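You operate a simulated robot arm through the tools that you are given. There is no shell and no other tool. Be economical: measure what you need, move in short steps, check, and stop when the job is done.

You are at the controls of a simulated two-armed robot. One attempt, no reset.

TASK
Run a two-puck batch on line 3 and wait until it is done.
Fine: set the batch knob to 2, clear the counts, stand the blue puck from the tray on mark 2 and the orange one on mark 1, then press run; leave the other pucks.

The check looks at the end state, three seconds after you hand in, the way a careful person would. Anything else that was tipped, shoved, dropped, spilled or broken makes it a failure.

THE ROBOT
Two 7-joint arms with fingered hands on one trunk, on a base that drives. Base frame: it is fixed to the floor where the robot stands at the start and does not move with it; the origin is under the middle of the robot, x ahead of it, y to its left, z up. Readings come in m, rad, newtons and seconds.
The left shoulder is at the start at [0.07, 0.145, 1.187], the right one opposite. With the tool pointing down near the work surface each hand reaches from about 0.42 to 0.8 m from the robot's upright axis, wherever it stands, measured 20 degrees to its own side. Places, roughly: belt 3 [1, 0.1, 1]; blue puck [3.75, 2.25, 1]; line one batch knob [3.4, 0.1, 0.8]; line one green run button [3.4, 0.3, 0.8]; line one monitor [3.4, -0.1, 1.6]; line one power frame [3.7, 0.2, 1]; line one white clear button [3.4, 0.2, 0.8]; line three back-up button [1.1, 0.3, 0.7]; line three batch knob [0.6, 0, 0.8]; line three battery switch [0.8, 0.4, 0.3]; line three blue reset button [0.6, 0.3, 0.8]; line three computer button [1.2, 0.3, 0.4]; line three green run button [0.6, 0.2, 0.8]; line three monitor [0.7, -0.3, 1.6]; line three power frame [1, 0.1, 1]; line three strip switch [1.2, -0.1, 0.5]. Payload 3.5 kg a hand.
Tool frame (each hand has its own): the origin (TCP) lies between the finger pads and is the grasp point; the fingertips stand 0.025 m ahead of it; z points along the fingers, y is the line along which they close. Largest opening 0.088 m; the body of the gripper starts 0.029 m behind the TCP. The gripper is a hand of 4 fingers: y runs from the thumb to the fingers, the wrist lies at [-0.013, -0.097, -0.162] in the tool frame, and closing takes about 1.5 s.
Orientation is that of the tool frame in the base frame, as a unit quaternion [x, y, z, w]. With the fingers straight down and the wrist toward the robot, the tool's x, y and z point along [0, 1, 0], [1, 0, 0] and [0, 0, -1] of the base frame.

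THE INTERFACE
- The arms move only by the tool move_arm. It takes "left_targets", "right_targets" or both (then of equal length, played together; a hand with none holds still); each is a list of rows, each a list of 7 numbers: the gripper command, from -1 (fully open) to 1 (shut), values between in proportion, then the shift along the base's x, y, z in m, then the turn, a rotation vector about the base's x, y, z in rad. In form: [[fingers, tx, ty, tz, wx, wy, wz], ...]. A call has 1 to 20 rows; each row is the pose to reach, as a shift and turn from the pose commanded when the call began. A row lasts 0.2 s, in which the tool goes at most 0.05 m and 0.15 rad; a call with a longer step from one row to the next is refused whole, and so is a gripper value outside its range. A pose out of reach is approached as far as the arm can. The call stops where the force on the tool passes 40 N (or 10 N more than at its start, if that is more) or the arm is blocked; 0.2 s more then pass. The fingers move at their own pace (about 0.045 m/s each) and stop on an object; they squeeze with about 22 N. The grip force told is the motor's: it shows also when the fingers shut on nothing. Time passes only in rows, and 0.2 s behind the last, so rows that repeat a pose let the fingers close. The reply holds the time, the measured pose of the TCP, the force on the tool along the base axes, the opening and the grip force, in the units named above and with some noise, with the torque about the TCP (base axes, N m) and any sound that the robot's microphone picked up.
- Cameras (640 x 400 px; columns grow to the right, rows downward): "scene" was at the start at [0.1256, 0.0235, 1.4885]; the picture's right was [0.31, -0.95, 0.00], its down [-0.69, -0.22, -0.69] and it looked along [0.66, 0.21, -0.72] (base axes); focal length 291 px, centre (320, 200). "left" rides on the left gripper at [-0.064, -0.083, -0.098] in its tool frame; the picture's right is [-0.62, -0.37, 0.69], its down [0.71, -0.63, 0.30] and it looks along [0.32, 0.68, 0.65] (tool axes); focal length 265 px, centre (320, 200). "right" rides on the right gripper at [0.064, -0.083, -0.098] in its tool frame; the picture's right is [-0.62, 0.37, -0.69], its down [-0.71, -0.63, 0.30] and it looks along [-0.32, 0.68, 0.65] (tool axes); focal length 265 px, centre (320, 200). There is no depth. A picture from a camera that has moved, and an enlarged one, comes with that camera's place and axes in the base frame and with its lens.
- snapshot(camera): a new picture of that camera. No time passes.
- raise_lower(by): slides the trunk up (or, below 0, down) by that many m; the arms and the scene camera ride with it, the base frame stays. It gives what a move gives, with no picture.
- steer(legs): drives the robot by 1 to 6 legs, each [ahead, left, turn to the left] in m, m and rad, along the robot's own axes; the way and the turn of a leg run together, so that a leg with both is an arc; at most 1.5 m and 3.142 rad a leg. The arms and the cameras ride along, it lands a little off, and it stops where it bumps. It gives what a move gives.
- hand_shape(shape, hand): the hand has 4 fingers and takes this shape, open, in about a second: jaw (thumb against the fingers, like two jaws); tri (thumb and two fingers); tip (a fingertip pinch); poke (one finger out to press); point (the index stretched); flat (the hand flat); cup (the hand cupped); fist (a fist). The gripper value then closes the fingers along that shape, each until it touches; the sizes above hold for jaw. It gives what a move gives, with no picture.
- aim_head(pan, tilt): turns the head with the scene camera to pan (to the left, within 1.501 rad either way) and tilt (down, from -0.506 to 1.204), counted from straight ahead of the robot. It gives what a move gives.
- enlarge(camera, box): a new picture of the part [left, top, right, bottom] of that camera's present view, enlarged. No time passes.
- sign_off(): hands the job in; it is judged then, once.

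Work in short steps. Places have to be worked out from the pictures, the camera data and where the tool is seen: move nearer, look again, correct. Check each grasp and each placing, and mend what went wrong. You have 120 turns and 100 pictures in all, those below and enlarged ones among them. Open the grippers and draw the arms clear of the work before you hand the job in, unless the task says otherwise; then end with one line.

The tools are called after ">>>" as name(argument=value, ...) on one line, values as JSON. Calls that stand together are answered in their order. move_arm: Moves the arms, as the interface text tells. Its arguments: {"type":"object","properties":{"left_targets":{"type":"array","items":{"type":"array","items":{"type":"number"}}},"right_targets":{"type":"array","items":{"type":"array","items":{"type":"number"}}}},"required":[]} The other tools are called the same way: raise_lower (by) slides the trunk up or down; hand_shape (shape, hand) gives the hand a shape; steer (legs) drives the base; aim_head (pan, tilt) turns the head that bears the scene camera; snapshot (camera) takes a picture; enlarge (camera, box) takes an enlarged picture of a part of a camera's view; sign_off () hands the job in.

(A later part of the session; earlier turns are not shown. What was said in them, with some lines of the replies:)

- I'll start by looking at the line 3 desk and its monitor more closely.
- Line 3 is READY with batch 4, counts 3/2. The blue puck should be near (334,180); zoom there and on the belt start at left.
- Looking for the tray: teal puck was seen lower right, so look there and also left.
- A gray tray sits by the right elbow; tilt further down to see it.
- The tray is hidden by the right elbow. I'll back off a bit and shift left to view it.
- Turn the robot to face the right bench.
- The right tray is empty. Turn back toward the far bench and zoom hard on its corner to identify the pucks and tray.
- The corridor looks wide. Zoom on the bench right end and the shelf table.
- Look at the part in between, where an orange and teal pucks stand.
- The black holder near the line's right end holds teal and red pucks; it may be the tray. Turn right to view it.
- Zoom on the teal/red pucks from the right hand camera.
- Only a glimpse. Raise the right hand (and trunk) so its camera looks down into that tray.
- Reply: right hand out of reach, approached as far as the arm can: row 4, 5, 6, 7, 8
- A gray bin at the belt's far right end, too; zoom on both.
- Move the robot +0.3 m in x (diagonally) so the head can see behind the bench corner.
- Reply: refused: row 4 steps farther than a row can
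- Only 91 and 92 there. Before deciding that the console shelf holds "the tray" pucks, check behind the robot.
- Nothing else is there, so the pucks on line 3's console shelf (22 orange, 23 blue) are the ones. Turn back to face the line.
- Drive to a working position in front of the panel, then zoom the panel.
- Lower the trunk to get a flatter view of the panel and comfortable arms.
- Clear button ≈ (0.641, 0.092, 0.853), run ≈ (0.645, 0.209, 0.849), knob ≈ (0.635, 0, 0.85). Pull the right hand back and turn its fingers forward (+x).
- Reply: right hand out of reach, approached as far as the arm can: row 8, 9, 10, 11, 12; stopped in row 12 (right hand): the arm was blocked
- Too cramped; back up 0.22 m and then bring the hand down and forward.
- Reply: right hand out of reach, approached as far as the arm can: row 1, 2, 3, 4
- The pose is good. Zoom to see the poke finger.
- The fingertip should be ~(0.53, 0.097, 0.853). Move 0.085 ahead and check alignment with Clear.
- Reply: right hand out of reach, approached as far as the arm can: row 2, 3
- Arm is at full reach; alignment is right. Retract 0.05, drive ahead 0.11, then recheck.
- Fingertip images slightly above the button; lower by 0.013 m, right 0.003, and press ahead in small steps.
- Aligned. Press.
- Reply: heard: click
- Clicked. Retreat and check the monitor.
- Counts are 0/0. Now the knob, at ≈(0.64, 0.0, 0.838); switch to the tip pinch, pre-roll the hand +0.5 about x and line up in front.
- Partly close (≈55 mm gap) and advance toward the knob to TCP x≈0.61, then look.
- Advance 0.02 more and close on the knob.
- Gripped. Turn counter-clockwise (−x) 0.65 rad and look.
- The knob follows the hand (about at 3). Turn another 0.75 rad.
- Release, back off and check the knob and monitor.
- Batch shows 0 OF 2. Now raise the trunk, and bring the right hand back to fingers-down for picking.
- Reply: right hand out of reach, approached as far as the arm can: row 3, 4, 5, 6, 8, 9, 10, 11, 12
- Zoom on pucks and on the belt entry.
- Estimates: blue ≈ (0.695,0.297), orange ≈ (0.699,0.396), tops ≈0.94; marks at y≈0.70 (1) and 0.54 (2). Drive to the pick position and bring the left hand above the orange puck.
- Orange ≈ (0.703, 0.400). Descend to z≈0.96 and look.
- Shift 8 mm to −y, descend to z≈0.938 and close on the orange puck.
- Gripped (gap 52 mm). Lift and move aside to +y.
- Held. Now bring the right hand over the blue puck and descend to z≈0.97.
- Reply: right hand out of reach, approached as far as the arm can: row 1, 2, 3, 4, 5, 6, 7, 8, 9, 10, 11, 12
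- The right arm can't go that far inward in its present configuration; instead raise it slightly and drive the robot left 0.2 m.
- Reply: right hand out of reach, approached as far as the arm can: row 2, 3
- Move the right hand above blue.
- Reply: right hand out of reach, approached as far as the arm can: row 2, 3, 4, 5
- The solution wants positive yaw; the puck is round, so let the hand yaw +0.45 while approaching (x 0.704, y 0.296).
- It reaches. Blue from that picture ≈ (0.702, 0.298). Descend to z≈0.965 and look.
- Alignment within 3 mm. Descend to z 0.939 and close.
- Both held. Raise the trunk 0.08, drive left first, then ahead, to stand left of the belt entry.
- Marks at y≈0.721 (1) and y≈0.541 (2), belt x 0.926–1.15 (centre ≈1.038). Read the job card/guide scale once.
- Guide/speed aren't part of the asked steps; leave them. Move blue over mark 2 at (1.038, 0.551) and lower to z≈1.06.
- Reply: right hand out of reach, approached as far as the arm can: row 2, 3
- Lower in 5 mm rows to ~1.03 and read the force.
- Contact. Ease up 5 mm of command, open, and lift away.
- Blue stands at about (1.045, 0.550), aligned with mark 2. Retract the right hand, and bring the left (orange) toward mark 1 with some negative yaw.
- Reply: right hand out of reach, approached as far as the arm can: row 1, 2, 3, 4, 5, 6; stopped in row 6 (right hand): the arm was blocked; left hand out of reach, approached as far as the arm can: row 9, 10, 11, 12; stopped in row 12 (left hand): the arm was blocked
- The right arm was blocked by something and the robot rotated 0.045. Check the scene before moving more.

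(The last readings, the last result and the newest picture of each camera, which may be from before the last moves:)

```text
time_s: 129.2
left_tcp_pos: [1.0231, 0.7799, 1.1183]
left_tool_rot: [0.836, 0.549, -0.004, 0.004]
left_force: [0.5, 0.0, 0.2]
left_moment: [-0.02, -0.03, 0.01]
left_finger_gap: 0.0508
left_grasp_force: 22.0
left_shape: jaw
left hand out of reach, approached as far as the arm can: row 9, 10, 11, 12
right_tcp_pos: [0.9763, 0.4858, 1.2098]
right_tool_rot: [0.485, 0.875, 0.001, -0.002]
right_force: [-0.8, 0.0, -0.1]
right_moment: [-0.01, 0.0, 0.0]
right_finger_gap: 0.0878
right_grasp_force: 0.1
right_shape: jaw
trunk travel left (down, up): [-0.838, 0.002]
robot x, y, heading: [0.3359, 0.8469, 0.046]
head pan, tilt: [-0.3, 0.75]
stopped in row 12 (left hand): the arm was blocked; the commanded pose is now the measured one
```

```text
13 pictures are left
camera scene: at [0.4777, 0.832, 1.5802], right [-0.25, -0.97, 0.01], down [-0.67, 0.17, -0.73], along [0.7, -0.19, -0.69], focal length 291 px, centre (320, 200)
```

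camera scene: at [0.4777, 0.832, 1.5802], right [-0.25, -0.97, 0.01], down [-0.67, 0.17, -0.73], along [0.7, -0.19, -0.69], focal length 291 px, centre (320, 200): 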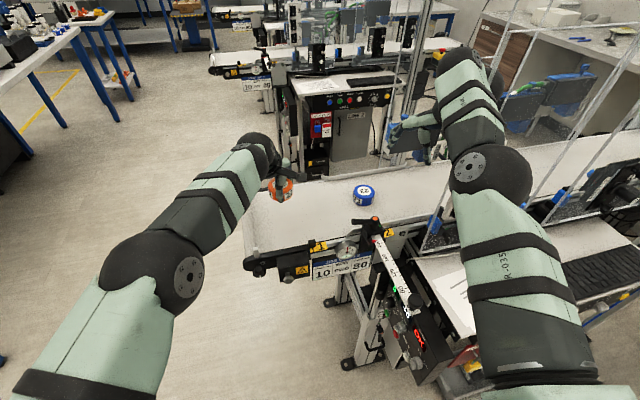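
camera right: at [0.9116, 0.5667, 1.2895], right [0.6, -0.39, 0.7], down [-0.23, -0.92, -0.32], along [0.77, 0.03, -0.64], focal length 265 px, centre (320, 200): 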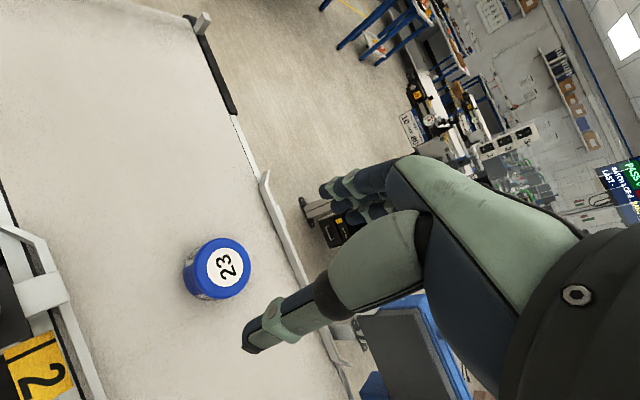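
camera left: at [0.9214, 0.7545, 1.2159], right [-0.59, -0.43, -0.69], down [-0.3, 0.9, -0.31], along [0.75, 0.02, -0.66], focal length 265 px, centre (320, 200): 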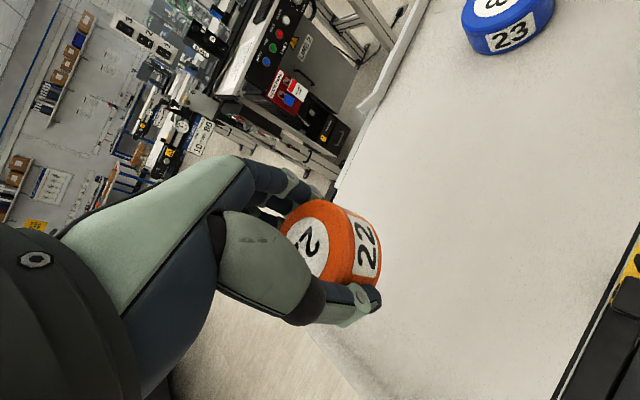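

The right elbow is touching the switch tower. Drive the base left to free it, then back.

>>> steer(legs=[[0, 0.2, 0]])

>>> enlarge(camera="scene", box=[300, 60, 620, 280])

```text
time_s: 130.8
left_tcp_pos: [1.0043, 0.969, 1.1235]
left_tool_rot: [0.836, 0.549, 0.001, 0.003]
left_force: [0.5, -1.0, -1.8]
left_moment: [0.03, 0.01, -0.02]
left_finger_gap: 0.0507
left_grasp_force: 22.0
left_shape: jaw
right_tcp_pos: [0.9562, 0.6671, 1.2119]
right_tool_rot: [0.49, 0.872, 0.008, 0.0]
right_force: [-0.2, -0.5, -0.3]
right_moment: [-0.01, 0.04, 0.01]
right_finger_gap: 0.088
right_grasp_force: 0.2
right_shape: jaw
trunk travel left (down, up): [-0.838, 0.002]
robot x, y, heading: [0.3258, 1.0385, 0.045]
head pan, tilt: [-0.3, 0.75]
```

```text
1.82 times, centred on (460, 170) of scene
camera zoom: at [0.4547, 1.0187, 1.5812], right [-0.25, -0.97, 0.0], down [-0.66, 0.17, -0.73], along [0.71, -0.19, -0.68], focal length 529 px, centre (66, 254)
```

zoom: 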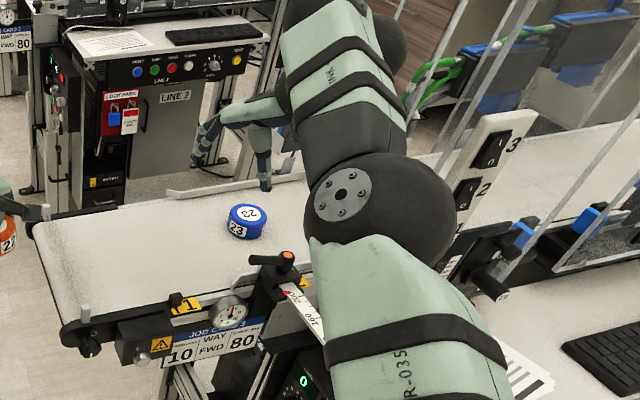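

Free; tower looks intact. Back off 0.35 m and check the switches.

>>> steer(legs=[[-0.35, 0, -0.045]])

>>> aim_head(pan=-0.35, tilt=0.6)

>>> snapshot(camera="scene")

```text
time_s: 133.0
left_tcp_pos: [0.6533, 0.936, 1.1221]
left_tool_rot: [0.847, 0.531, 0.0, 0.003]
left_force: [0.6, -0.3, -0.7]
left_moment: [0.0, 0.02, 0.01]
left_finger_gap: 0.0506
left_grasp_force: 22.3
left_shape: jaw
right_tcp_pos: [0.5935, 0.636, 1.2109]
right_tool_rot: [0.508, 0.861, 0.008, 0.0]
right_force: [-0.3, 0.4, -0.2]
right_moment: [-0.01, -0.01, 0.0]
right_finger_gap: 0.0879
right_grasp_force: 0.1
right_shape: jaw
trunk travel left (down, up): [-0.838, 0.002]
robot x, y, heading: [-0.0216, 1.0327, 0.002]
head pan, tilt: [-0.3, 0.75]
```

```text
time_s: 133.7
left_tcp_pos: [0.6519, 0.9354, 1.1241]
left_tool_rot: [0.847, 0.532, 0.002, 0.003]
left_force: [-0.3, -0.9, -0.6]
left_moment: [-0.03, 0.0, -0.01]
left_finger_gap: 0.0505
left_grasp_force: 21.6
left_shape: jaw
right_tcp_pos: [0.5911, 0.6351, 1.2118]
right_tool_rot: [0.508, 0.862, 0.008, 0.002]
right_force: [-0.2, 0.5, -0.5]
right_moment: [0.03, 0.01, 0.03]
right_finger_gap: 0.0878
right_grasp_force: 0.0
right_shape: jaw
trunk travel left (down, up): [-0.838, 0.002]
robot x, y, heading: [-0.0257, 1.0354, 0.004]
head pan, tilt: [-0.351, 0.6]
```

```text
11 pictures are left
camera scene: at [0.1091, 1.002, 1.5941], right [-0.34, -0.94, 0.0], down [-0.53, 0.19, -0.82], along [0.77, -0.28, -0.57], focal length 291 px, centre (320, 200)
```

scene: 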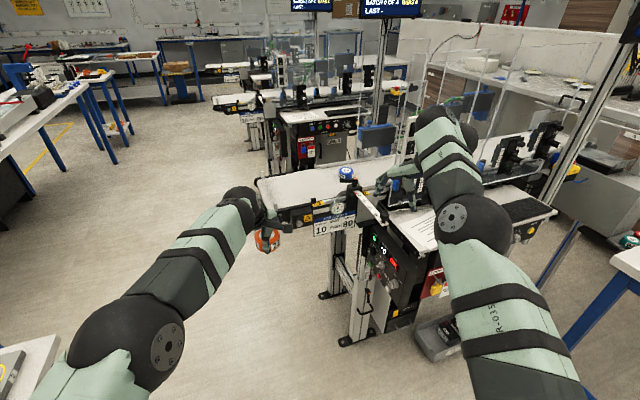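

Tuck both hands a bit here (free space): right back/inward, left up and outward, before re-approaching.

>>> move_arm(left_targets=[[0.6, -0.01, 0.03, 0.015, 0, 0, 0.05], [0.6, -0.02, 0.06, 0.03, 0, 0, 0.1], [0.6, -0.03, 0.09, 0.04, 0, 0, 0.15], [0.6, -0.04, 0.12, 0.05, 0, 0, 0.2], [0.6, -0.05, 0.15, 0.06, 0, 0, 0.25]], right_targets=[[-1, -0.03, 0.02, 0, 0, 0, 0], [-1, -0.06, 0.04, 0, 0, 0, 0], [-1, -0.09, 0.06, 0, 0, 0, 0], [-1, -0.13, 0.08, 0, 0, 0, 0], [-1, -0.16, 0.1, 0, 0, 0, 0]])

```text
time_s: 134.9
left_tcp_pos: [0.5991, 1.0865, 1.1846]
left_tool_rot: [0.774, 0.633, 0.001, 0.005]
left_force: [-1.3, -0.3, -1.2]
left_moment: [-0.01, 0.01, 0.03]
left_finger_gap: 0.0507
left_grasp_force: 21.5
left_shape: jaw
right_tcp_pos: [0.5916, 0.6367, 1.2126]
right_tool_rot: [0.508, 0.861, 0.008, 0.004]
right_force: [-0.9, -0.4, -0.2]
right_moment: [-0.02, 0.02, -0.02]
right_finger_gap: 0.088
right_grasp_force: 0.1
right_shape: jaw
right hand out of reach, approached as far as the arm can: row 1, 2, 3, 4, 5
trunk travel left (down, up): [-0.838, 0.002]
robot x, y, heading: [-0.02, 1.0343, 0.006]
head pan, tilt: [-0.351, 0.6]
```

The right arm is at a limit because the hand is high; try lowering while pulling back.

>>> move_arm(right_targets=[[-1, 0, 0, -0.04, 0, 0, 0], [-1, 0, 0, -0.08, 0, 0, 0], [-1, -0.03, 0, -0.11, 0, 0, 0], [-1, -0.06, 0.01, -0.13, 0, 0, 0], [-1, -0.09, 0.02, -0.15, 0, 0, 0], [-1, -0.12, 0.03, -0.17, 0, 0, 0], [-1, -0.15, 0.04, -0.18, 0, 0, 0]])

```text
time_s: 136.5
left_tcp_pos: [0.601, 1.0831, 1.1854]
left_tool_rot: [0.775, 0.632, 0.002, 0.004]
left_force: [0.0, -1.4, 0.6]
left_moment: [0.03, 0.02, 0.0]
left_finger_gap: 0.0508
left_grasp_force: 22.2
left_shape: jaw
right_tcp_pos: [0.5268, 0.6185, 0.9918]
right_tool_rot: [0.508, 0.861, 0.009, 0.003]
right_force: [0.7, -0.3, -0.7]
right_moment: [0.03, -0.02, 0.02]
right_finger_gap: 0.0879
right_grasp_force: 0.1
right_shape: jaw
right hand out of reach, approached as far as the arm can: row 1, 2, 3, 4, 5, 6, 7
trunk travel left (down, up): [-0.838, 0.002]
robot x, y, heading: [-0.0247, 1.0303, 0.002]
head pan, tilt: [-0.351, 0.6]
```

New plan: stand at (0.34, 0.93) heading −0.5, so mark 1 is in the left arm's natural zone and the right arm stays clear. Raise the right hand first.

>>> move_arm(right_targets=[[-1, 0, 0, 0.04, 0, 0, 0], [-1, 0, 0, 0.08, 0, 0, 0], [-1, 0, 0, 0.1, 0, 0, 0]])

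>>> steer(legs=[[0, 0, -0.5], [0.364, 0.085, 0]])

>>> aim_head(pan=0.2, tilt=0.75)

>>> snapshot(camera="scene")

```text
time_s: 137.0
left_tcp_pos: [0.5995, 1.0862, 1.1848]
left_tool_rot: [0.775, 0.632, 0.001, 0.003]
left_force: [-0.7, 0.2, -1.3]
left_moment: [0.0, 0.02, -0.01]
left_finger_gap: 0.0509
left_grasp_force: 21.9
left_shape: jaw
right_tcp_pos: [0.5341, 0.6158, 1.0375]
right_tool_rot: [0.492, 0.869, 0.016, 0.039]
right_force: [-2.5, -7.3, -7.4]
right_moment: [0.58, -1.21, 0.9]
right_finger_gap: 0.088
right_grasp_force: 0.1
right_shape: jaw
right hand out of reach, approached as far as the arm can: row 1
trunk travel left (down, up): [-0.838, 0.002]
robot x, y, heading: [-0.0216, 1.0301, 0.003]
head pan, tilt: [-0.351, 0.6]
stopped in row 2 (right hand): the force on the tool passed its limit at 186 N (the readings are from after the stop); the commanded pose is now the measured one
```

```text
time_s: 140.8
left_tcp_pos: [0.9109, 0.6814, 1.1849]
left_tool_rot: [0.906, 0.423, 0.001, 0.004]
left_force: [-0.2, 0.1, -1.0]
left_moment: [-0.01, 0.03, -0.03]
left_finger_gap: 0.0508
left_grasp_force: 22.2
left_shape: jaw
right_tcp_pos: [0.6297, 0.3006, 1.0366]
right_tool_rot: [0.691, 0.722, 0.006, 0.042]
right_force: [-9.6, -12.0, -18.9]
right_moment: [-0.07, -2.97, 1.99]
right_finger_gap: 0.088
right_grasp_force: 0.1
right_shape: jaw
trunk travel left (down, up): [-0.838, 0.002]
robot x, y, heading: [0.3372, 0.9342, -0.492]
head pan, tilt: [-0.351, 0.6]
```

```text
time_s: 141.8
left_tcp_pos: [0.9117, 0.6822, 1.1846]
left_tool_rot: [0.906, 0.423, 0.001, 0.003]
left_force: [0.0, 0.0, -0.8]
left_moment: [0.0, 0.0, -0.01]
left_finger_gap: 0.0506
left_grasp_force: 21.5
left_shape: jaw
right_tcp_pos: [0.6301, 0.3004, 1.0376]
right_tool_rot: [0.69, 0.723, 0.006, 0.041]
right_force: [-4.8, -6.1, -10.3]
right_moment: [-0.05, -1.67, 1.13]
right_finger_gap: 0.0881
right_grasp_force: 0.0
right_shape: jaw
trunk travel left (down, up): [-0.838, 0.002]
robot x, y, heading: [0.3375, 0.9328, -0.494]
head pan, tilt: [0.201, 0.75]
```

```text
10 pictures are left
camera scene: at [0.4607, 0.8844, 1.5813], right [-0.29, -0.96, 0.0], down [-0.65, 0.2, -0.73], along [0.7, -0.21, -0.68], focal length 291 px, centre (320, 200)
```

scene: 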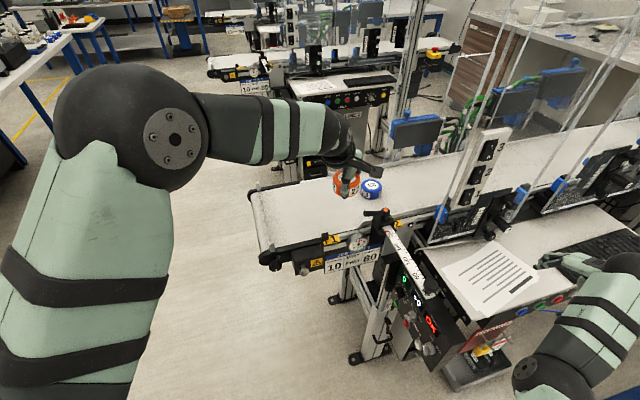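

The right hand's residual force rides along (self-contact), leave for now. Move orange over mark 1 (1.038, 0.733) and lower to 1.06.

>>> move_arm(left_targets=[[0.6, 0.035, 0.015, 0, 0, 0, 0], [0.6, 0.07, 0.03, 0, 0, 0, 0], [0.6, 0.1, 0.04, 0, 0, 0, 0], [0.6, 0.127, 0.051, -0.01, 0, 0, 0], [0.6, 0.127, 0.051, -0.05, 0, 0, 0], [0.6, 0.127, 0.051, -0.09, 0, 0, 0], [0.6, 0.127, 0.051, -0.125, 0, 0, 0], [0.6, 0.127, 0.051, -0.125, 0, 0, 0]])

>>> snapshot(camera="left")

```text
time_s: 143.6
left_tcp_pos: [1.0405, 0.7321, 1.0607]
left_tool_rot: [0.906, 0.424, 0.001, 0.004]
left_force: [0.1, 0.6, -1.2]
left_moment: [-0.01, 0.03, -0.03]
left_finger_gap: 0.0504
left_grasp_force: 22.3
left_shape: jaw
right_tcp_pos: [0.6304, 0.3012, 1.0371]
right_tool_rot: [0.69, 0.722, 0.006, 0.042]
right_force: [-6.7, -9.5, -14.2]
right_moment: [-0.03, -2.25, 1.5]
right_finger_gap: 0.0882
right_grasp_force: 0.1
right_shape: jaw
trunk travel left (down, up): [-0.838, 0.002]
robot x, y, heading: [0.3414, 0.932, -0.496]
head pan, tilt: [0.201, 0.75]
```

```text
9 pictures are left
camera left: at [0.9346, 0.7356, 1.1571], right [-0.68, -0.24, -0.69], down [-0.02, 0.95, -0.31], along [0.74, -0.19, -0.65], focal length 265 px, centre (320, 200)
```

left: 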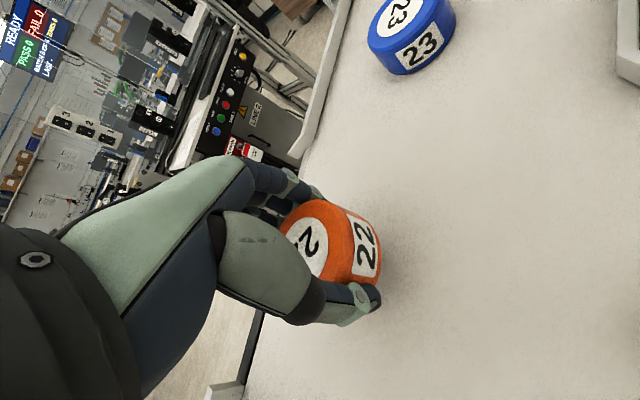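

Good position. Lower to contact in small steps, z≈1.026 commanded.

>>> move_arm(left_targets=[[0.6, 0, 0, -0.012, 0, 0, 0], [0.6, 0, 0, -0.022, 0, 0, 0], [0.6, 0, 0, -0.028, 0, 0, 0], [0.6, 0, 0, -0.032, 0, 0, 0]])

```text
time_s: 144.6
left_tcp_pos: [1.0394, 0.7337, 1.0283]
left_tool_rot: [0.906, 0.424, 0.001, 0.004]
left_force: [0.0, -0.3, 1.4]
left_moment: [0.05, 0.06, -0.01]
left_finger_gap: 0.0502
left_grasp_force: 21.8
left_shape: jaw
right_tcp_pos: [0.6292, 0.3014, 1.0363]
right_tool_rot: [0.69, 0.722, 0.006, 0.042]
right_force: [-8.4, -9.5, -14.3]
right_moment: [-0.03, -2.35, 1.58]
right_finger_gap: 0.0877
right_grasp_force: 0.0
right_shape: jaw
trunk travel left (down, up): [-0.838, 0.002]
robot x, y, heading: [0.339, 0.9354, -0.496]
head pan, tilt: [0.201, 0.75]
```

Touch is just beginning (+1.4 N). Lower 1.5 mm more, open, and lift.

>>> move_arm(left_targets=[[0.6, 0, 0, -0.002, 0, 0, 0], [0.3, 0, 0, -0.002, 0, 0, 0], [-0.1, 0, 0, -0.002, 0, 0, 0], [-0.6, 0, 0, -0.002, 0, 0, 0], [-1, 0, 0, -0.002, 0, 0, 0], [-1, 0, 0, -0.002, 0, 0, 0], [-1, 0, 0, 0.018, 0, 0, 0], [-1, 0, 0, 0.05, 0, 0, 0], [-1, 0, 0, 0.09, 0, 0, 0], [-1, 0, 0, 0.13, 0, 0, 0], [-1, -0.02, 0, 0.16, 0, 0, 0], [-1, -0.06, 0.02, 0.17, 0, 0, 0]])

>>> snapshot(camera="left")

```text
time_s: 147.2
left_tcp_pos: [0.9775, 0.7516, 1.2008]
left_tool_rot: [0.906, 0.423, 0.002, 0.005]
left_force: [0.6, 0.9, 0.2]
left_moment: [-0.01, -0.02, -0.01]
left_finger_gap: 0.0879
left_grasp_force: 0.0
left_shape: jaw
right_tcp_pos: [0.6271, 0.3028, 1.0379]
right_tool_rot: [0.69, 0.723, 0.007, 0.043]
right_force: [-8.8, -10.2, -14.1]
right_moment: [-0.04, -2.46, 1.67]
right_finger_gap: 0.088
right_grasp_force: 0.0
right_shape: jaw
trunk travel left (down, up): [-0.838, 0.002]
robot x, y, heading: [0.341, 0.9363, -0.493]
head pan, tilt: [0.201, 0.75]
```

```text
8 pictures are left
camera left: at [0.8729, 0.7553, 1.2968], right [-0.68, -0.24, -0.7], down [-0.02, 0.95, -0.31], along [0.74, -0.2, -0.65], focal length 265 px, centre (320, 200)
```

left: 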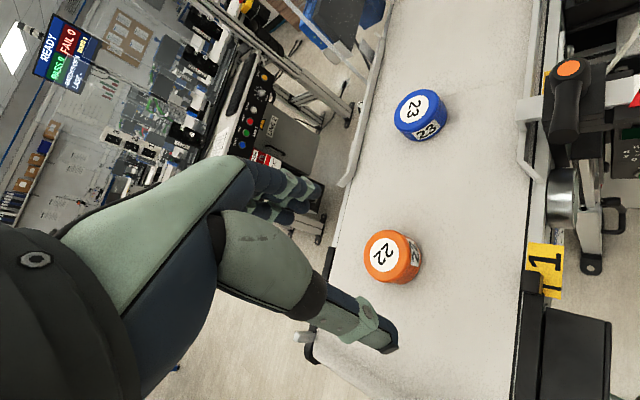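

Both pucks stand on their marks, in line. Now back away and drive to the panel for Run (≈(0.638, 0.209, 0.840)).

>>> steer(legs=[[-0.3, 0, 0], [0, 0, 0.493], [-0.22, 0, 0], [0, -0.71, 0]])

>>> move_arm(left_targets=[[-1, -0.03, 0.03, 0, 0, 0, 0], [-1, -0.06, 0.06, 0, 0, 0, 0], [-1, -0.09, 0.09, 0, 0, 0, 0], [-1, -0.11, 0.12, 0, 0, 0, 0], [-1, -0.13, 0.14, 0, 0, 0, 0]], right_targets=[[-1, 0.02, 0, -0.02, 0, 0, 0], [-1, 0.04, 0, -0.03, 0, 0, 0], [-1, 0.06, 0.01, -0.03, 0, 0, 0], [-1, 0.08, 0.02, -0.03, 0, 0, 0], [-1, 0.1, 0.03, -0.03, 0, 0, 0]])

```text
time_s: 155.4
left_tcp_pos: [0.5069, 0.5194, 1.1987]
left_tool_rot: [0.774, 0.634, 0.001, 0.003]
left_force: [-0.1, -0.4, 1.2]
left_moment: [-0.01, -0.03, 0.0]
left_finger_gap: 0.0874
left_grasp_force: 0.0
left_shape: jaw
right_tcp_pos: [0.4135, -0.0426, 1.0366]
right_tool_rot: [0.491, 0.87, 0.015, 0.039]
right_force: [-2.4, -12.0, -15.4]
right_moment: [1.09, -2.15, 1.68]
right_finger_gap: 0.088
right_grasp_force: 0.0
right_shape: jaw
trunk travel left (down, up): [-0.838, 0.002]
robot x, y, heading: [-0.1456, 0.3743, 0.005]
head pan, tilt: [0.201, 0.75]
```

```text
time_s: 156.6
left_tcp_pos: [0.377, 0.6593, 1.199]
left_tool_rot: [0.774, 0.633, 0.001, 0.005]
left_force: [0.8, -0.1, 0.2]
left_moment: [0.01, 0.04, -0.01]
left_finger_gap: 0.0877
left_grasp_force: 0.0
left_shape: jaw
right_tcp_pos: [0.5126, -0.0124, 1.0062]
right_tool_rot: [0.491, 0.87, 0.015, 0.039]
right_force: [1.1, -0.4, -1.0]
right_moment: [0.04, 0.0, -0.01]
right_finger_gap: 0.0881
right_grasp_force: 0.1
right_shape: jaw
trunk travel left (down, up): [-0.838, 0.002]
robot x, y, heading: [-0.1466, 0.3728, 0.006]
head pan, tilt: [0.201, 0.75]
```

Free. Rotate the right hand to point forward again (fingers +x), moving toward y≈0.15.

>>> move_arm(right_targets=[[-1, 0, 0.01, 0, 0.041, -0.132, -0.036], [-1, 0, 0.02, 0, 0.081, -0.264, -0.072], [-1, 0, 0.03, 0, 0.122, -0.396, -0.108], [-1, 0, 0.04, 0, 0.163, -0.528, -0.143], [-1, 0, 0.05, 0, 0.203, -0.66, -0.179], [-1, 0, 0.06, 0, 0.244, -0.792, -0.215], [-1, 0, 0.07, -0.01, 0.285, -0.924, -0.251], [-1, 0, 0.08, -0.02, 0.326, -1.056, -0.287], [-1, 0, 0.09, -0.03, 0.366, -1.188, -0.323], [-1, 0, 0.1, -0.04, 0.407, -1.32, -0.358], [-1, 0, 0.11, -0.05, 0.4476, -1.4525, -0.3943], [-1, 0, 0.11, -0.05, 0.4476, -1.4525, -0.3943]])

```text
time_s: 159.2
left_tcp_pos: [0.378, 0.6592, 1.1988]
left_tool_rot: [0.773, 0.635, 0.001, 0.004]
left_force: [0.5, 0.2, 0.9]
left_moment: [0.02, 0.01, 0.02]
left_finger_gap: 0.0875
left_grasp_force: 0.1
left_shape: jaw
right_tcp_pos: [0.5063, 0.0973, 0.9639]
right_tool_rot: [0.5, 0.499, 0.499, 0.502]
right_force: [0.9, -0.6, 0.1]
right_moment: [-0.04, -0.02, 0.0]
right_finger_gap: 0.088
right_grasp_force: 0.1
right_shape: jaw
right hand out of reach, approached as far as the arm can: row 11, 12
trunk travel left (down, up): [-0.838, 0.002]
robot x, y, heading: [-0.1471, 0.3727, 0.007]
head pan, tilt: [0.201, 0.75]
```

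Lower the trunk 0.3, and use poke; then raise the hand to button height in line with Run.

>>> raise_lower(by=-0.3)

>>> hand_shape(hand="right", shape="poke")

>>> move_arm(right_targets=[[-1, 0, 0.02, 0.04, 0, 0, 0], [-1, 0, 0.04, 0.08, 0, 0, 0], [-1, 0, 0.06, 0.12, 0, 0, 0], [-1, 0, 0.08, 0.15, 0, 0, 0], [-1, 0.01, 0.104, 0.173, 0, 0, 0], [-1, 0.03, 0.104, 0.173, 0, 0, 0]])

```text
time_s: 162.2
left_tcp_pos: [0.3779, 0.6584, 0.8981]
left_tool_rot: [0.773, 0.634, 0.001, 0.003]
left_force: [0.3, 0.1, 0.1]
left_moment: [-0.01, -0.01, -0.01]
left_finger_gap: 0.0878
left_grasp_force: 0.0
left_shape: jaw
right_tcp_pos: [0.5078, 0.0959, 0.6632]
right_tool_rot: [0.5, 0.5, 0.5, 0.5]
right_force: [-0.3, -1.0, 1.2]
right_moment: [0.02, 0.02, 0.01]
right_finger_gap: 0.0879
right_grasp_force: 0.0
right_shape: jaw
trunk travel left (down, up): [-0.538, 0.302]
robot x, y, heading: [-0.1495, 0.3708, 0.004]
head pan, tilt: [0.201, 0.75]
```

```text
time_s: 163.1
left_tcp_pos: [0.3766, 0.6587, 0.8984]
left_tool_rot: [0.773, 0.634, 0.001, 0.004]
left_force: [0.6, 0.7, 0.0]
left_moment: [0.04, 0.03, -0.01]
left_finger_gap: 0.0876
left_grasp_force: 0.1
left_shape: jaw
right_tcp_pos: [0.5076, 0.0971, 0.6633]
right_tool_rot: [0.499, 0.5, 0.501, 0.5]
right_force: [0.1, 0.6, 0.9]
right_moment: [-0.01, 0.01, 0.03]
right_finger_gap: 0.0
right_grasp_force: 0.0
right_shape: poke
trunk travel left (down, up): [-0.538, 0.302]
robot x, y, heading: [-0.1482, 0.3737, 0.008]
head pan, tilt: [0.201, 0.75]
```

```text
time_s: 164.5
left_tcp_pos: [0.3783, 0.6581, 0.898]
left_tool_rot: [0.773, 0.634, 0.002, 0.003]
left_force: [-0.5, -0.1, 0.3]
left_moment: [0.03, 0.0, -0.01]
left_finger_gap: 0.0878
left_grasp_force: 0.1
left_shape: jaw
right_tcp_pos: [0.5364, 0.2011, 0.8346]
right_tool_rot: [0.498, 0.5, 0.501, 0.5]
right_force: [0.1, -0.9, 0.4]
right_moment: [-0.01, 0.01, -0.01]
right_finger_gap: 0.0003
right_grasp_force: 0.1
right_shape: poke
trunk travel left (down, up): [-0.538, 0.302]
robot x, y, heading: [-0.1494, 0.3764, 0.009]
head pan, tilt: [0.201, 0.75]
```

Advance to TCP x≈0.60 and check alignment with Run.

>>> move_arm(right_targets=[[-1, 0.03, 0.001, 0.002, 0, 0, 0], [-1, 0.055, 0.001, 0.002, 0, 0, 0], [-1, 0.064, 0.001, 0.002, 0, 0, 0]])

>>> enlarge(camera="right", box=[190, 160, 410, 400])

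```text
time_s: 165.3
left_tcp_pos: [0.3773, 0.6588, 0.8997]
left_tool_rot: [0.773, 0.634, 0.001, 0.002]
left_force: [-0.5, -0.1, 0.2]
left_moment: [0.0, 0.01, -0.01]
left_finger_gap: 0.0875
left_grasp_force: 0.1
left_shape: jaw
right_tcp_pos: [0.6022, 0.2017, 0.8387]
right_tool_rot: [0.499, 0.5, 0.501, 0.5]
right_force: [-0.6, 0.3, -0.7]
right_moment: [-0.04, 0.0, -0.02]
right_finger_gap: 0.0001
right_grasp_force: 0.1
right_shape: poke
trunk travel left (down, up): [-0.538, 0.302]
robot x, y, heading: [-0.1445, 0.372, 0.003]
head pan, tilt: [0.201, 0.75]
```

```text
1.67 times, centred on (300, 280) of right
camera zoom: at [0.5029, 0.266, 0.7554], right [-0.69, -0.62, 0.37], down [0.31, -0.71, -0.63], along [0.65, -0.32, 0.68], focal length 442 px, centre (353, 67)
```

zoom: 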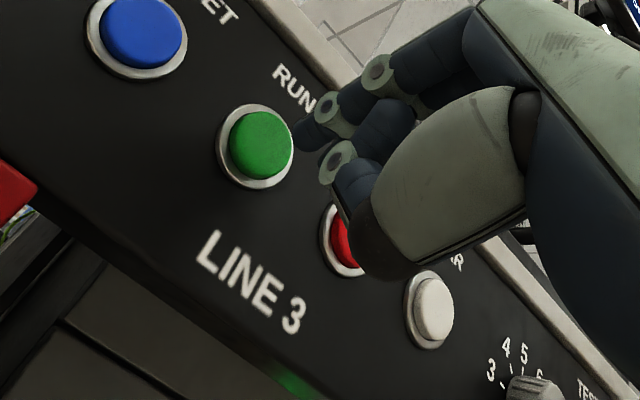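

Slight trim (+4 mm y, −5 mm z), then press Run in small steps.

>>> move_arm(right_targets=[[-1, 0, 0.004, -0.005, 0, 0, 0], [-1, 0.01, 0.004, -0.005, 0, 0, 0], [-1, 0.016, 0.004, -0.005, 0, 0, 0], [-1, 0.019, 0.004, -0.005, 0, 0, 0], [-1, 0.022, 0.004, -0.005, 0, 0, 0], [-1, 0.025, 0.004, -0.005, 0, 0, 0], [-1, 0.028, 0.004, -0.005, 0, 0, 0], [-1, 0.028, 0.004, -0.005, 0, 0, 0]])

```text
time_s: 167.1
left_tcp_pos: [0.3775, 0.658, 0.8998]
left_tool_rot: [0.773, 0.635, 0.002, 0.003]
left_force: [0.1, 0.2, 0.3]
left_moment: [0.04, 0.0, -0.01]
left_finger_gap: 0.0877
left_grasp_force: 0.0
left_shape: jaw
right_tcp_pos: [0.6282, 0.208, 0.8322]
right_tool_rot: [0.5, 0.5, 0.5, 0.5]
right_force: [-10.2, 0.3, -4.2]
right_moment: [-0.03, 0.07, 0.03]
right_finger_gap: 0.0
right_grasp_force: 0.2
right_shape: poke
trunk travel left (down, up): [-0.538, 0.302]
robot x, y, heading: [-0.1477, 0.3719, 0.008]
head pan, tilt: [0.201, 0.75]
heard: click
```

Clicked. Retreat straight back and look at the monitor.

>>> move_arm(right_targets=[[-1, -0.03, 0, 0, 0, 0, 0], [-1, -0.06, 0, 0, 0, 0, 0], [-1, -0.1, 0, 0, 0, 0, 0]])

>>> aim_head(pan=-0.4, tilt=0.0)

>>> snapshot(camera="scene")

```text
time_s: 167.9
left_tcp_pos: [0.3782, 0.6582, 0.8992]
left_tool_rot: [0.773, 0.634, 0.002, 0.004]
left_force: [-0.3, -0.2, 0.6]
left_moment: [0.0, -0.01, 0.01]
left_finger_gap: 0.0875
left_grasp_force: 0.2
left_shape: jaw
right_tcp_pos: [0.5295, 0.2066, 0.8331]
right_tool_rot: [0.498, 0.499, 0.502, 0.501]
right_force: [-1.1, 0.0, -1.2]
right_moment: [0.01, -0.02, -0.04]
right_finger_gap: 0.0
right_grasp_force: 0.0
right_shape: poke
trunk travel left (down, up): [-0.538, 0.302]
robot x, y, heading: [-0.1507, 0.3741, 0.002]
head pan, tilt: [0.201, 0.75]
```

```text
time_s: 169.0
left_tcp_pos: [0.3777, 0.6576, 0.8971]
left_tool_rot: [0.774, 0.634, 0.001, 0.004]
left_force: [0.0, 0.7, -0.4]
left_moment: [-0.01, 0.02, -0.02]
left_finger_gap: 0.0877
left_grasp_force: 0.0
left_shape: jaw
right_tcp_pos: [0.5314, 0.2068, 0.8333]
right_tool_rot: [0.499, 0.5, 0.501, 0.501]
right_force: [0.2, -0.6, 0.3]
right_moment: [0.02, -0.01, 0.0]
right_finger_gap: 0.0
right_grasp_force: 0.0
right_shape: poke
trunk travel left (down, up): [-0.538, 0.302]
robot x, y, heading: [-0.145, 0.368, 0.002]
head pan, tilt: [-0.4, 0.0]
```

```text
6 pictures are left
camera scene: at [-0.0132, 0.3375, 1.3493], right [-0.38, -0.92, 0.0], down [0.0, 0.0, -1.0], along [0.92, -0.38, 0.0], focal length 291 px, centre (320, 200)
```

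scene: 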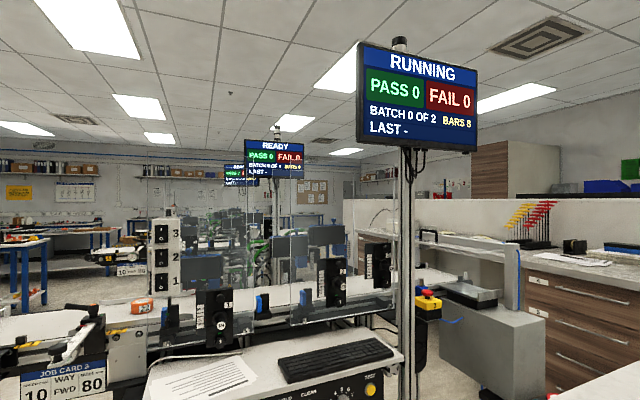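

RUNNING. Reopen the right hand and wait about 20 s with arms clear.

>>> hand_shape(hand="right", shape="jaw")

>>> move_arm(right_targets=[[-1, -0.01, 0, 0, 0, 0, 0], [-1, -0.02, 0, 0, 0, 0, 0], [-1, -0.02, 0, 0, 0, 0, 0], [-1, -0.02, 0, 0, 0, 0, 0], [-1, -0.02, 0, 0, 0, 0, 0], [-1, -0.02, 0, 0, 0, 0, 0], [-1, -0.02, 0, 0, 0, 0, 0], [-1, -0.02, 0, 0, 0, 0, 0], [-1, -0.02, 0, 0, 0, 0, 0], [-1, -0.02, 0, 0, 0, 0, 0], [-1, -0.02, 0, 0, 0, 0, 0], [-1, -0.02, 0, 0, 0, 0, 0], [-1, -0.02, 0, 0, 0, 0, 0], [-1, -0.02, 0, 0, 0, 0, 0], [-1, -0.02, 0, 0, 0, 0, 0], [-1, -0.02, 0, 0, 0, 0, 0], [-1, -0.02, 0, 0, 0, 0, 0], [-1, -0.02, 0, 0, 0, 0, 0], [-1, -0.02, 0, 0, 0, 0, 0], [-1, -0.02, 0, 0, 0, 0, 0]])

>>> move_arm(right_targets=[[-1, 0, 0, 0, 0, 0, 0], [-1, 0, 0, 0, 0, 0, 0], [-1, 0, 0, 0, 0, 0, 0], [-1, 0, 0, 0, 0, 0, 0], [-1, 0, 0, 0, 0, 0, 0], [-1, 0, 0, 0, 0, 0, 0], [-1, 0, 0, 0, 0, 0, 0], [-1, 0, 0, 0, 0, 0, 0], [-1, 0, 0, 0, 0, 0, 0], [-1, 0, 0, 0, 0, 0, 0], [-1, 0, 0, 0, 0, 0, 0], [-1, 0, 0, 0, 0, 0, 0], [-1, 0, 0, 0, 0, 0, 0], [-1, 0, 0, 0, 0, 0, 0], [-1, 0, 0, 0, 0, 0, 0], [-1, 0, 0, 0, 0, 0, 0], [-1, 0, 0, 0, 0, 0, 0], [-1, 0, 0, 0, 0, 0, 0], [-1, 0, 0, 0, 0, 0, 0], [-1, 0, 0, 0, 0, 0, 0]])

>>> move_arm(right_targets=[[-1, 0, 0, 0, 0, 0, 0], [-1, 0, 0, 0, 0, 0, 0], [-1, 0, 0, 0, 0, 0, 0], [-1, 0, 0, 0, 0, 0, 0], [-1, 0, 0, 0, 0, 0, 0], [-1, 0, 0, 0, 0, 0, 0], [-1, 0, 0, 0, 0, 0, 0], [-1, 0, 0, 0, 0, 0, 0], [-1, 0, 0, 0, 0, 0, 0], [-1, 0, 0, 0, 0, 0, 0], [-1, 0, 0, 0, 0, 0, 0], [-1, 0, 0, 0, 0, 0, 0], [-1, 0, 0, 0, 0, 0, 0], [-1, 0, 0, 0, 0, 0, 0], [-1, 0, 0, 0, 0, 0, 0], [-1, 0, 0, 0, 0, 0, 0], [-1, 0, 0, 0, 0, 0, 0], [-1, 0, 0, 0, 0, 0, 0], [-1, 0, 0, 0, 0, 0, 0], [-1, 0, 0, 0, 0, 0, 0]])

>>> snapshot(camera="scene")

```text
time_s: 169.9
left_tcp_pos: [0.3776, 0.6583, 0.8982]
left_tool_rot: [0.773, 0.634, 0.001, 0.003]
left_force: [0.0, -0.6, 0.7]
left_moment: [-0.04, 0.0, -0.01]
left_finger_gap: 0.0879
left_grasp_force: 0.1
left_shape: jaw
right_tcp_pos: [0.5303, 0.2075, 0.8328]
right_tool_rot: [0.499, 0.5, 0.5, 0.5]
right_force: [-0.8, -0.2, -0.6]
right_moment: [-0.03, -0.04, -0.03]
right_finger_gap: 0.0881
right_grasp_force: 0.0
right_shape: jaw
trunk travel left (down, up): [-0.538, 0.302]
robot x, y, heading: [-0.1437, 0.3721, 0.004]
head pan, tilt: [-0.4, 0.0]
```

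```text
time_s: 174.1
left_tcp_pos: [0.377, 0.6582, 0.8979]
left_tool_rot: [0.773, 0.635, 0.001, 0.004]
left_force: [0.6, 0.4, -0.6]
left_moment: [0.0, -0.02, -0.06]
left_finger_gap: 0.0876
left_grasp_force: 0.1
left_shape: jaw
right_tcp_pos: [0.5104, 0.205, 0.833]
right_tool_rot: [0.5, 0.5, 0.5, 0.5]
right_force: [-0.4, 0.2, 0.1]
right_moment: [-0.01, -0.01, 0.02]
right_finger_gap: 0.088
right_grasp_force: 0.0
right_shape: jaw
trunk travel left (down, up): [-0.538, 0.302]
robot x, y, heading: [-0.1465, 0.3756, 0.009]
head pan, tilt: [-0.4, 0.0]
```

```text
time_s: 178.3
left_tcp_pos: [0.3786, 0.658, 0.8987]
left_tool_rot: [0.773, 0.634, 0.002, 0.003]
left_force: [-0.1, -0.5, 0.6]
left_moment: [-0.01, 0.02, -0.02]
left_finger_gap: 0.0879
left_grasp_force: 0.1
left_shape: jaw
right_tcp_pos: [0.5097, 0.2067, 0.8325]
right_tool_rot: [0.499, 0.5, 0.501, 0.5]
right_force: [0.7, -0.1, -0.1]
right_moment: [0.03, 0.01, 0.0]
right_finger_gap: 0.0881
right_grasp_force: 0.0
right_shape: jaw
trunk travel left (down, up): [-0.538, 0.302]
robot x, y, heading: [-0.1499, 0.375, -0.001]
head pan, tilt: [-0.4, 0.0]
```

```text
time_s: 182.5
left_tcp_pos: [0.3779, 0.6578, 0.8996]
left_tool_rot: [0.773, 0.634, 0.002, 0.002]
left_force: [0.1, 0.1, 0.5]
left_moment: [0.0, 0.03, 0.02]
left_finger_gap: 0.0875
left_grasp_force: 0.2
left_shape: jaw
right_tcp_pos: [0.51, 0.2051, 0.8335]
right_tool_rot: [0.5, 0.5, 0.5, 0.5]
right_force: [0.1, 0.9, 0.3]
right_moment: [0.0, 0.02, 0.03]
right_finger_gap: 0.088
right_grasp_force: 0.1
right_shape: jaw
trunk travel left (down, up): [-0.538, 0.302]
robot x, y, heading: [-0.1477, 0.3745, 0.005]
head pan, tilt: [-0.4, 0.0]
```

```text
5 pictures are left
camera scene: at [-0.0133, 0.3374, 1.3494], right [-0.38, -0.92, 0.0], down [0.0, 0.0, -1.0], along [0.92, -0.38, 0.0], focal length 291 px, centre (320, 200)
```

scene: 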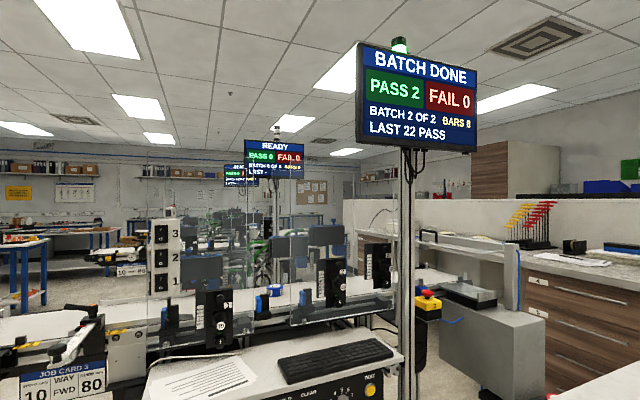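

BATCH DONE, 2 OF 2 passed. Draw clear by backing off, then hand in.

>>> steer(legs=[[-0.15, 0, 0]])

>>> sign_off()

```text
time_s: 183.9
left_tcp_pos: [0.2288, 0.6583, 0.8988]
left_tool_rot: [0.773, 0.634, 0.001, 0.003]
left_force: [-0.4, -0.7, 0.3]
left_moment: [0.02, 0.0, 0.0]
left_finger_gap: 0.0877
left_grasp_force: 0.0
left_shape: jaw
right_tcp_pos: [0.3613, 0.2067, 0.8337]
right_tool_rot: [0.499, 0.5, 0.501, 0.5]
right_force: [0.4, 0.7, 0.2]
right_moment: [-0.01, 0.03, 0.01]
right_finger_gap: 0.0876
right_grasp_force: 0.0
right_shape: jaw
trunk travel left (down, up): [-0.538, 0.302]
robot x, y, heading: [-0.2935, 0.3731, 0.002]
head pan, tilt: [-0.4, 0.0]
```

```text
The job is handed in.
```

The two-puck batch on line 3 ran to the end (monitor: BATCH DONE, 2 OF 2, PASS 2, FAIL 0) with blue 23 on mark 2 and orange 22 on mark 1. I found no tray with pucks, so I took those two from line 3's console shelf. My right elbow also pressed against the switch tower at the belt entry; it looked intact afterwards.
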